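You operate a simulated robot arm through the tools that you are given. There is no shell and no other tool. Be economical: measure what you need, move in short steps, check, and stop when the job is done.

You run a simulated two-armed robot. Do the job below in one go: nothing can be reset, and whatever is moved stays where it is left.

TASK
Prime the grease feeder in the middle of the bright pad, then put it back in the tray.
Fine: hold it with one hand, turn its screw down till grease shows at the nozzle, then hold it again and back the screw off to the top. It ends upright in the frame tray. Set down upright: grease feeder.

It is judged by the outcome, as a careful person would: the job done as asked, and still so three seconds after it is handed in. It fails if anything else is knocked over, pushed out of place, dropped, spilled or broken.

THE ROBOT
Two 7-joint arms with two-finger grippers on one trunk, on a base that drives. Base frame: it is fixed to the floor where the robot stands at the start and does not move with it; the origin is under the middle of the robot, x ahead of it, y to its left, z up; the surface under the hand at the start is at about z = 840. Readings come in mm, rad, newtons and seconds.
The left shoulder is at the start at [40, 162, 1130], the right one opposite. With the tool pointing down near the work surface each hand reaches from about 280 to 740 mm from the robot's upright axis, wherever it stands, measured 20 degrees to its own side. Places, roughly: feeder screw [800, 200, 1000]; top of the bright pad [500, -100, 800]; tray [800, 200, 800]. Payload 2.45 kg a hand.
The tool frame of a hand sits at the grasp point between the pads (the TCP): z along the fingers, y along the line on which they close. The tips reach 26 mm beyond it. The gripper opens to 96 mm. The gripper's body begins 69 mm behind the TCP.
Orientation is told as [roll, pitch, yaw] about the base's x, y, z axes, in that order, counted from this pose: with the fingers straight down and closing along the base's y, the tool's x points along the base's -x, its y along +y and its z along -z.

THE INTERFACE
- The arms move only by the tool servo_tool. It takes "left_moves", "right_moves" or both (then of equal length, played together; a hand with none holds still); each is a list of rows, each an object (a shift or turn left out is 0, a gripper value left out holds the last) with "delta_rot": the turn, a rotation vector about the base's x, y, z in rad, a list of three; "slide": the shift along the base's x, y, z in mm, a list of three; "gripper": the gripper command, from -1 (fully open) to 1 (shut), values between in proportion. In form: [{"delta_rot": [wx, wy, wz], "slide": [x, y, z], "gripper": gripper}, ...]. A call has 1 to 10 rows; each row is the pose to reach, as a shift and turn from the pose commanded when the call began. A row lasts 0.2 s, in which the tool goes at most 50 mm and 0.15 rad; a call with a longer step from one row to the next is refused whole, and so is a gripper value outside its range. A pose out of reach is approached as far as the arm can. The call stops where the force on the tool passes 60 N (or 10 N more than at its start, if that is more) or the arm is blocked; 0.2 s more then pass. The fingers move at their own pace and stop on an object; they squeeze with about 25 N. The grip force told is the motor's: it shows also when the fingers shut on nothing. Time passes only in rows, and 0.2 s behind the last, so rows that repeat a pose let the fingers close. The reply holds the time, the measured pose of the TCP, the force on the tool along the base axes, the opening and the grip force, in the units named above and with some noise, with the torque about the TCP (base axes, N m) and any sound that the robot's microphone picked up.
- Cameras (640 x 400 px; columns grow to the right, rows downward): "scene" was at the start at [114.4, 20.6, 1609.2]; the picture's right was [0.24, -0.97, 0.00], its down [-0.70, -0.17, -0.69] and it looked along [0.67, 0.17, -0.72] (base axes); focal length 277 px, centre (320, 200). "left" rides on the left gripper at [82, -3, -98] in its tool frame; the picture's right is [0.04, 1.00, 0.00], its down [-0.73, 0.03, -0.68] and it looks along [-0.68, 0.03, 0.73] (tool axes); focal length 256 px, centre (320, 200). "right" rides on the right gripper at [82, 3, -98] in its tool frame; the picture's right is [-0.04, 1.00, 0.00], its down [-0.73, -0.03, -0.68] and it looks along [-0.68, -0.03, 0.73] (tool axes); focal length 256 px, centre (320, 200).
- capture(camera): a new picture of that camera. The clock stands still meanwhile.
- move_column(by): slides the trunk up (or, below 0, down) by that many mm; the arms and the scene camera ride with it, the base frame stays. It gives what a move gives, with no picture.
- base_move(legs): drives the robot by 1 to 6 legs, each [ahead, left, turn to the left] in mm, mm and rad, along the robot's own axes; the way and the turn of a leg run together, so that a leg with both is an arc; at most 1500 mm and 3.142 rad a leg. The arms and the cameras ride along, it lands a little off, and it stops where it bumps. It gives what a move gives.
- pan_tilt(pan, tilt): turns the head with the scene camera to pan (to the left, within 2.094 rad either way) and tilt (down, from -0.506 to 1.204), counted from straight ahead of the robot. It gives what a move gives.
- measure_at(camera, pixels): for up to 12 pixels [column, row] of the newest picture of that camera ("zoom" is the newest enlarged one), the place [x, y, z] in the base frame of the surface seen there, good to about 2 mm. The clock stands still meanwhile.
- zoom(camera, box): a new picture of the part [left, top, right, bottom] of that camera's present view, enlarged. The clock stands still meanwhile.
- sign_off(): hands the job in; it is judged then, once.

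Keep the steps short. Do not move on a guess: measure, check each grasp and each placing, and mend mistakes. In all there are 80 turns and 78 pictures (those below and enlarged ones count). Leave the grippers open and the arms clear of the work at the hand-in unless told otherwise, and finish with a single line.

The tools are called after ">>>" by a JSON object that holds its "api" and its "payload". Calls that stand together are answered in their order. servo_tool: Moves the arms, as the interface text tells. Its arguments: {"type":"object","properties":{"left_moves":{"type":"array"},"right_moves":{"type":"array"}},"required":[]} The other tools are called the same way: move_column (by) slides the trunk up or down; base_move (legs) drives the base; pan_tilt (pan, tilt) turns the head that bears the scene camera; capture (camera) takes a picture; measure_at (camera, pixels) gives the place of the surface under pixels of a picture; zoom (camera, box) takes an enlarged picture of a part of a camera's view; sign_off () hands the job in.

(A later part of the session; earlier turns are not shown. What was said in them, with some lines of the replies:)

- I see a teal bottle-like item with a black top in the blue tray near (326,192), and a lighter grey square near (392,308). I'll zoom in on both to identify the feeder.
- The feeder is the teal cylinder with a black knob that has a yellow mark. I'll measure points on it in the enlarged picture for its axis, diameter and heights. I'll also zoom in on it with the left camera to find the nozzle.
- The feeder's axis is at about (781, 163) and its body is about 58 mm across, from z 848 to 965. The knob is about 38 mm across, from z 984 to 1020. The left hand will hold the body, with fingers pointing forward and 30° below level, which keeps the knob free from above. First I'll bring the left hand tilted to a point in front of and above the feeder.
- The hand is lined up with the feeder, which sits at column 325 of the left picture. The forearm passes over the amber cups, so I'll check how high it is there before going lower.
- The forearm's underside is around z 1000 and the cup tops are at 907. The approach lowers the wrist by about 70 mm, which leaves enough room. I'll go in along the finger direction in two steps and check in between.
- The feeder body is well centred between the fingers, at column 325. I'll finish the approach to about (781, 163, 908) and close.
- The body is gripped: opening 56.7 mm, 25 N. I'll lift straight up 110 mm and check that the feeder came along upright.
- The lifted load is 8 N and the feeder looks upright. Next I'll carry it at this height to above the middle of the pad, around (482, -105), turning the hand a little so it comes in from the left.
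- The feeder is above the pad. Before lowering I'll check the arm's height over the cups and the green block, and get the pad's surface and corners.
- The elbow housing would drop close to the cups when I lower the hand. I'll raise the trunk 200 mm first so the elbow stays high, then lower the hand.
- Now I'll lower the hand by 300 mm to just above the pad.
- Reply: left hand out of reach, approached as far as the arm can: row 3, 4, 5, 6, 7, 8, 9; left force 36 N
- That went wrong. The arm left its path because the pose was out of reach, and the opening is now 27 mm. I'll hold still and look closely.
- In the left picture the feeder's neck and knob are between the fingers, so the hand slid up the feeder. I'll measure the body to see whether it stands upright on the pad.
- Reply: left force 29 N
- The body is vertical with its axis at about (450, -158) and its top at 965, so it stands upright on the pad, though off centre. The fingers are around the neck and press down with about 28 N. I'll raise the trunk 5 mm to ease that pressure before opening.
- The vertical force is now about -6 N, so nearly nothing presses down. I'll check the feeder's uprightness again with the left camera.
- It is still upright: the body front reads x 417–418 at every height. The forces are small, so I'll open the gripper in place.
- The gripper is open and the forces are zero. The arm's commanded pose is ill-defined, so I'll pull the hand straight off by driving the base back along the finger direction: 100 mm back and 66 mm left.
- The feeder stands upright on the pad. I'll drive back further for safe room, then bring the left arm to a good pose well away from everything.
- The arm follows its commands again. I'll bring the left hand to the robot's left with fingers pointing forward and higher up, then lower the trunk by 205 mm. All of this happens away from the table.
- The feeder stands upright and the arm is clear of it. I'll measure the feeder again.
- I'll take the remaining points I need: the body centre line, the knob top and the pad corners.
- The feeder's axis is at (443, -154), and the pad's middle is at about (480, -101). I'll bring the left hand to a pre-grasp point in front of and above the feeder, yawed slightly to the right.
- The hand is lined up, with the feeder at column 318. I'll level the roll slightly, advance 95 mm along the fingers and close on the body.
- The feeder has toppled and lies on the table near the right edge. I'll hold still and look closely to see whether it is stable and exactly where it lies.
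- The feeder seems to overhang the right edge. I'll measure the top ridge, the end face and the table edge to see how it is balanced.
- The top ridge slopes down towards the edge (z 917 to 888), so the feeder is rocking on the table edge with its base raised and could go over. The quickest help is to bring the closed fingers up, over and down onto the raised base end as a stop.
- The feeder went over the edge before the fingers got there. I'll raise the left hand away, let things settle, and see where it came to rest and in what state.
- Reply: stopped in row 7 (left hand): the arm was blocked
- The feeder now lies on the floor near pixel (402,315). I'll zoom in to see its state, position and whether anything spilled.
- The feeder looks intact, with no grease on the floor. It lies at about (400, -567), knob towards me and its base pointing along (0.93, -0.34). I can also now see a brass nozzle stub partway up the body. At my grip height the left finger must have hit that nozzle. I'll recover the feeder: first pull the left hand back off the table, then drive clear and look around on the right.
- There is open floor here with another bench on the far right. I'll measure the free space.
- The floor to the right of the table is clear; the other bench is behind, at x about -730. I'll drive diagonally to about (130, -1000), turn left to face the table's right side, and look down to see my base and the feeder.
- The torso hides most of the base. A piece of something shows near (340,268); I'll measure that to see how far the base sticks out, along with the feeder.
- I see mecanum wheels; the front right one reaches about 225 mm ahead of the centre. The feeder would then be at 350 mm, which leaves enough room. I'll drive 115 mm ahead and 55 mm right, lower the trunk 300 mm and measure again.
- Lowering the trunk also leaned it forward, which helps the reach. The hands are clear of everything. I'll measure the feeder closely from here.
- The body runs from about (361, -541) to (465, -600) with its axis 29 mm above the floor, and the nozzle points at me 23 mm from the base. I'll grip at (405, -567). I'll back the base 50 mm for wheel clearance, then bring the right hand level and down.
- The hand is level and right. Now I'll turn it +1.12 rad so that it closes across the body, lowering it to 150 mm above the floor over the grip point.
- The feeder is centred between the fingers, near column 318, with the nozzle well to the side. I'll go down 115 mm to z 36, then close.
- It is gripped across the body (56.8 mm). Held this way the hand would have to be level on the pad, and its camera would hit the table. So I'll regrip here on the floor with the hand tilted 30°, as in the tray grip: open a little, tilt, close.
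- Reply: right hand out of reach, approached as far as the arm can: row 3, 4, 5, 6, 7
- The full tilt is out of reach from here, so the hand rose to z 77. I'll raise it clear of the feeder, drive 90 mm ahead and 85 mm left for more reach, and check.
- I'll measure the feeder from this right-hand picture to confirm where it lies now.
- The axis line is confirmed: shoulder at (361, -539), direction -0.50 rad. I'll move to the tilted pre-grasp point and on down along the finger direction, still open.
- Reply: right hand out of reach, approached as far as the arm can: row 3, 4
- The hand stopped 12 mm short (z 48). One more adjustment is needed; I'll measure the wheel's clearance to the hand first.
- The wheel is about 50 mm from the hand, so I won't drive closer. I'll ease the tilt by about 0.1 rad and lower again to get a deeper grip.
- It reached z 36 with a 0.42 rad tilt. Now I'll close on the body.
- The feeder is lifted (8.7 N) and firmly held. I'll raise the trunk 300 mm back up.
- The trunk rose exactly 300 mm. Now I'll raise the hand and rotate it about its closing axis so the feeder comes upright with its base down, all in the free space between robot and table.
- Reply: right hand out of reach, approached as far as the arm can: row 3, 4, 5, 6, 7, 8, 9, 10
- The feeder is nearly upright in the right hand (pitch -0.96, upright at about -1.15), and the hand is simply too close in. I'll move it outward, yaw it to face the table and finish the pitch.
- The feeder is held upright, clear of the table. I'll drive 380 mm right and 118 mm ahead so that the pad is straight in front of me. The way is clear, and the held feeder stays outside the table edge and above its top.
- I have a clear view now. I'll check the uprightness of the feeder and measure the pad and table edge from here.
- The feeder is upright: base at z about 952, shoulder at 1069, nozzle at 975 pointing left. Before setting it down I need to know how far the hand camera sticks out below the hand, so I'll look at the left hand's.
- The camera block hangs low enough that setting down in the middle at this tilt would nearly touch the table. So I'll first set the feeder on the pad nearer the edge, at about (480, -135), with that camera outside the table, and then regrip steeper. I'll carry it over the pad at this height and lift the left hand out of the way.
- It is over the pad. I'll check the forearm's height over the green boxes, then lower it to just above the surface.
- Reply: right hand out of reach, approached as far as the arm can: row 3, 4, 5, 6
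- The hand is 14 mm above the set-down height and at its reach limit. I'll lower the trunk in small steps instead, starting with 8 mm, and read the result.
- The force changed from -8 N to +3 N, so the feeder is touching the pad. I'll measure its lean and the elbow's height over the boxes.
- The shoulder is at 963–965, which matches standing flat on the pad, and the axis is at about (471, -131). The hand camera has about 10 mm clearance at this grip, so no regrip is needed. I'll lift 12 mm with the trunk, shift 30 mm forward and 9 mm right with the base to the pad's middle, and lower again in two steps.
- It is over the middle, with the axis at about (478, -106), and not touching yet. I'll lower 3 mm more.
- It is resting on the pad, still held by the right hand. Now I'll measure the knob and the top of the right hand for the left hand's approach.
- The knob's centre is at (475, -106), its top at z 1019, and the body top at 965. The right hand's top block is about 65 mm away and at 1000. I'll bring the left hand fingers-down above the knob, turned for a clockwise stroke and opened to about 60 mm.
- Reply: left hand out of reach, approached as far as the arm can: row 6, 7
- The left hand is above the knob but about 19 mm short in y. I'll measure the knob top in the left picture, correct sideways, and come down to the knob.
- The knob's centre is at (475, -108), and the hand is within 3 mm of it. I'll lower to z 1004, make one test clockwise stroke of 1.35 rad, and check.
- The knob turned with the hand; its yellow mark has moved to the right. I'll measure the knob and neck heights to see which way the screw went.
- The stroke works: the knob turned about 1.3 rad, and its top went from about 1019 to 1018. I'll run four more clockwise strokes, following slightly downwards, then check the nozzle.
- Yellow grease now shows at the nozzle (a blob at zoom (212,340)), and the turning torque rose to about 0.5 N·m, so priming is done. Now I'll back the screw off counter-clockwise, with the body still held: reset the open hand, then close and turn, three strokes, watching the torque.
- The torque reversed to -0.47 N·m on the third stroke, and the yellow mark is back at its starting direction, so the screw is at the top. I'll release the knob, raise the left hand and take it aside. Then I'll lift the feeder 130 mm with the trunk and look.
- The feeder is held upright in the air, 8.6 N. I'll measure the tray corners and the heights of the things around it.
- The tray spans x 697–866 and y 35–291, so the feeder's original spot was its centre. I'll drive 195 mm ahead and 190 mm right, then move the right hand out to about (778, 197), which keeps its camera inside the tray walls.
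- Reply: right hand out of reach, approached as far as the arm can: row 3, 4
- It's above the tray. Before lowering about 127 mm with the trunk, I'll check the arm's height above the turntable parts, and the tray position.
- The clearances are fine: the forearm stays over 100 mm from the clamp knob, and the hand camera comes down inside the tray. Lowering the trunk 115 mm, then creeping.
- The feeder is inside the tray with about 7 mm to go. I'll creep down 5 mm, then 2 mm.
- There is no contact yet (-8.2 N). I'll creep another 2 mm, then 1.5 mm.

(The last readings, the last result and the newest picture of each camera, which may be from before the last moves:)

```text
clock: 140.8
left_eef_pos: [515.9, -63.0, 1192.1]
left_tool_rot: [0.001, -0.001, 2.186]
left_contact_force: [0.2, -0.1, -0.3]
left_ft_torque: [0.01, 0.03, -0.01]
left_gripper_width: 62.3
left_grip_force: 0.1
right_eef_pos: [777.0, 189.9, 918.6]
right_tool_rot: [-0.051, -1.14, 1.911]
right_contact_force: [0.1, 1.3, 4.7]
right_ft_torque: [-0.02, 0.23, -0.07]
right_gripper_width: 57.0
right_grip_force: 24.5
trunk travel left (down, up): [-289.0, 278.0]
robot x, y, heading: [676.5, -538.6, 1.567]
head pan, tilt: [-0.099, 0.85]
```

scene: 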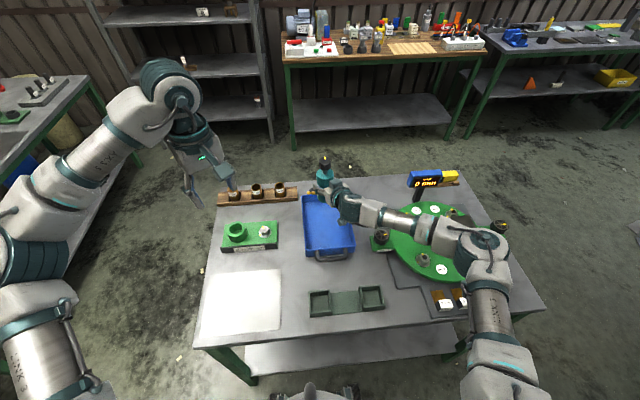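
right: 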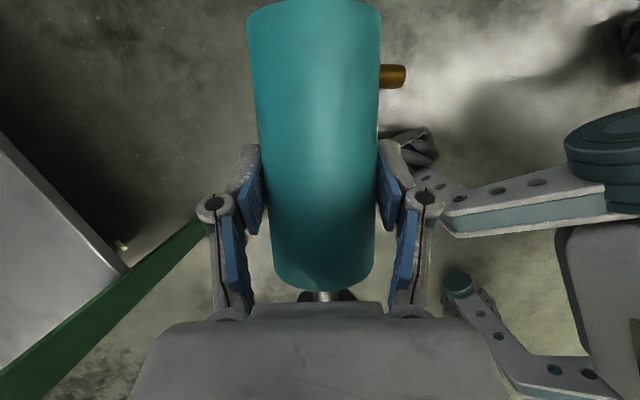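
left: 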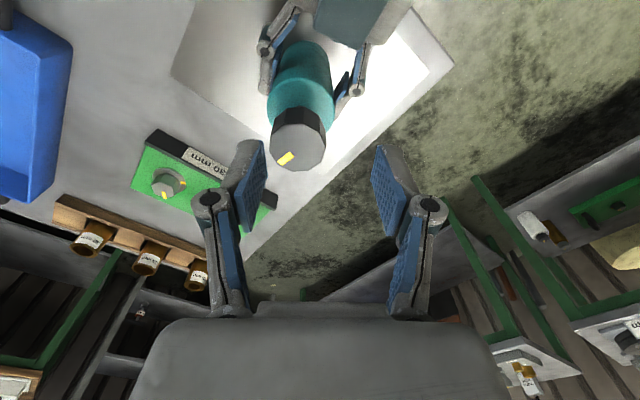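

The feeder is standing on the tray floor (+4.7 N). I'll open the right gripper partway and check that it stands by itself.

>>> {"api": "servo_tool", "payload": {"right_moves": [{"gripper": -0.3}, {"gripper": -0.65}, {"gripper": -0.65}]}}

>>> {"api": "zoom", "payload": {"camera": "scene", "box": [290, 145, 390, 250]}}

>>> {"api": "measure_at", "payload": {"camera": "zoom", "pixels": [[240, 110], [245, 135], [225, 165], [275, 165], [245, 190], [225, 210], [220, 240], [190, 235]]}}

```text
clock: 141.6
left_eef_pos: [516.0, -63.0, 1192.8]
left_tool_rot: [0.002, 0.002, 2.185]
left_contact_force: [-0.3, 0.9, -0.1]
left_ft_torque: [0.01, -0.01, -0.03]
left_gripper_width: 62.2
left_grip_force: 0.0
right_eef_pos: [778.3, 189.6, 916.5]
right_tool_rot: [-0.052, -1.138, 1.911]
right_contact_force: [0.0, 0.6, 0.2]
right_ft_torque: [0.02, -0.03, 0.0]
right_gripper_width: 79.1
right_grip_force: 0.0
trunk travel left (down, up): [-289.0, 278.0]
robot x, y, heading: [681.6, -539.7, 1.57]
head pan, tilt: [-0.099, 0.85]
```

```text
3.81 times, centred on (340, 198) of scene
```

zoom: 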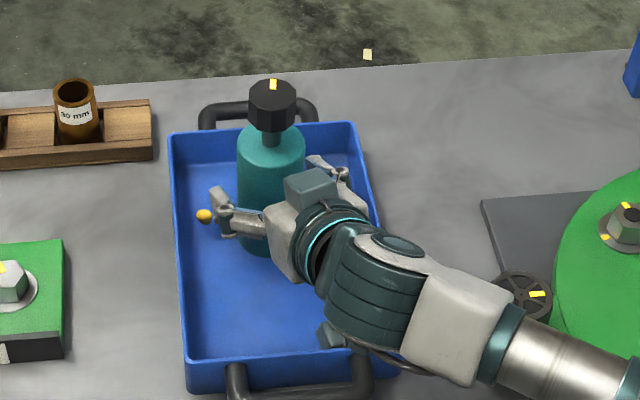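

```text
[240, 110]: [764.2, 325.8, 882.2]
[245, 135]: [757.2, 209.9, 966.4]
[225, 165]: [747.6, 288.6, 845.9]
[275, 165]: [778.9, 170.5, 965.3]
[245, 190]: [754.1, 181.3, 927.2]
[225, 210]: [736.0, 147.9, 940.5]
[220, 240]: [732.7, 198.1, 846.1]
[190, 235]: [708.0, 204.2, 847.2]
```

The feeder stands by itself with its shoulder at 965–966, level in the tray. I'll open fully and rise straight up with the trunk, then take the right hand back.

>>> {"api": "servo_tool", "payload": {"right_moves": [{"gripper": -1}, {"gripper": -1}, {"gripper": -1}]}}

>>> {"api": "move_column", "payload": {"by": 150}}

>>> {"api": "base_move", "payload": {"legs": [[-300, 0, 0]]}}

>>> {"api": "capture", "payload": {"camera": "scene"}}

```text
clock: 142.4
left_eef_pos: [516.1, -62.7, 1191.8]
left_tool_rot: [0.002, 0.001, 2.185]
left_contact_force: [-0.4, 0.2, 0.4]
left_ft_torque: [0.03, 0.0, 0.02]
left_gripper_width: 62.5
left_grip_force: 0.0
right_eef_pos: [777.7, 189.1, 916.3]
right_tool_rot: [-0.051, -1.137, 1.91]
right_contact_force: [0.1, 0.7, 0.1]
right_ft_torque: [0.03, -0.03, 0.01]
right_gripper_width: 96.2
right_grip_force: 0.0
trunk travel left (down, up): [-289.0, 278.0]
robot x, y, heading: [679.3, -539.7, 1.566]
head pan, tilt: [-0.099, 0.85]
```

```text
clock: 144.1
left_eef_pos: [515.4, -62.9, 1342.5]
left_tool_rot: [0.003, 0.001, 2.185]
left_contact_force: [-0.4, 1.0, -0.7]
left_ft_torque: [0.03, -0.01, 0.01]
left_gripper_width: 62.5
left_grip_force: 0.1
right_eef_pos: [778.4, 191.2, 1066.9]
right_tool_rot: [-0.049, -1.135, 1.908]
right_contact_force: [0.7, 0.2, 0.2]
right_ft_torque: [0.04, 0.0, 0.02]
right_gripper_width: 95.9
right_grip_force: 0.1
trunk travel left (down, up): [-439.0, 128.0]
robot x, y, heading: [676.5, -536.7, 1.566]
head pan, tilt: [-0.099, 0.85]
```

```text
clock: 146.2
left_eef_pos: [516.5, -357.9, 1340.0]
left_tool_rot: [0.002, 0.003, 2.182]
left_contact_force: [-0.1, 0.1, 0.0]
left_ft_torque: [0.0, 0.0, 0.0]
left_gripper_width: 62.3
left_grip_force: 0.0
right_eef_pos: [778.9, -108.1, 1064.1]
right_tool_rot: [-0.05, -1.135, 1.902]
right_contact_force: [0.1, -0.5, 0.3]
right_ft_torque: [0.02, -0.02, 0.04]
right_gripper_width: 96.0
right_grip_force: 0.1
trunk travel left (down, up): [-439.0, 128.0]
robot x, y, heading: [678.1, -833.0, 1.562]
head pan, tilt: [-0.099, 0.85]
```

```text
7 pictures are left
```

scene: 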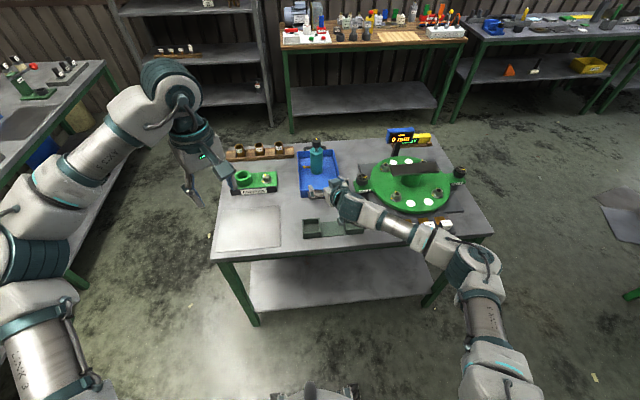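

The feeder stands upright in the tray and nothing else looks disturbed. I'll back off another 250 mm, open the left gripper fully and take a last close look.

>>> {"api": "base_move", "payload": {"legs": [[-250, 0, 0]]}}

>>> {"api": "servo_tool", "payload": {"left_moves": [{"gripper": -1}, {"gripper": -1}, {"gripper": -1}]}}

>>> {"api": "zoom", "payload": {"camera": "scene", "box": [210, 90, 400, 220]}}

```text
clock: 148.0
left_eef_pos: [512.4, -608.9, 1343.2]
left_tool_rot: [0.0, 0.001, 2.182]
left_contact_force: [0.0, 0.4, 0.2]
left_ft_torque: [-0.02, 0.01, 0.02]
left_gripper_width: 62.2
left_grip_force: 0.1
right_eef_pos: [774.9, -356.8, 1067.8]
right_tool_rot: [-0.053, -1.137, 1.907]
right_contact_force: [0.2, 0.8, 0.1]
right_ft_torque: [0.01, 0.04, -0.01]
right_gripper_width: 95.8
right_grip_force: 0.1
trunk travel left (down, up): [-439.0, 128.0]
robot x, y, heading: [677.1, -1080.4, 1.563]
head pan, tilt: [-0.099, 0.85]
```

```text
clock: 148.8
left_eef_pos: [512.8, -617.6, 1347.3]
left_tool_rot: [-0.004, -0.007, 2.182]
left_contact_force: [0.2, -1.1, 0.8]
left_ft_torque: [0.02, -0.05, -0.02]
left_gripper_width: 95.6
left_grip_force: 0.0
right_eef_pos: [775.2, -362.2, 1073.4]
right_tool_rot: [-0.058, -1.145, 1.911]
right_contact_force: [-0.2, 1.2, -0.6]
right_ft_torque: [-0.03, -0.03, -0.03]
right_gripper_width: 95.8
right_grip_force: 0.0
trunk travel left (down, up): [-439.0, 128.0]
robot x, y, heading: [675.2, -1078.6, 1.562]
head pan, tilt: [-0.099, 0.85]
```

```text
3.08 times, centred on (305, 155) of scene
```

zoom: 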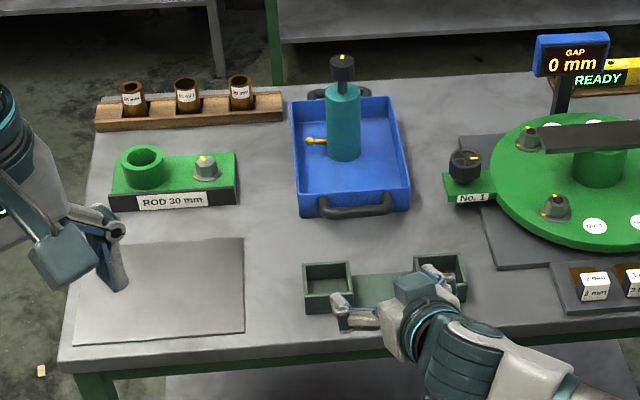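

The last look shows the feeder upright in the blue tray, grease at the nozzle, the knob at the top and the pad clean. Everything else is in place, and both grippers are open and clear, so I'm handing in.

>>> {"api": "sign_off", "payload": {}}

```text
The job is handed in.
```

The feeder is primed, its screw is backed off to the top, and it stands upright in the tray, but I knocked it over and it fell from the table to the floor earlier on; I picked it up again and saw no damage or spill.
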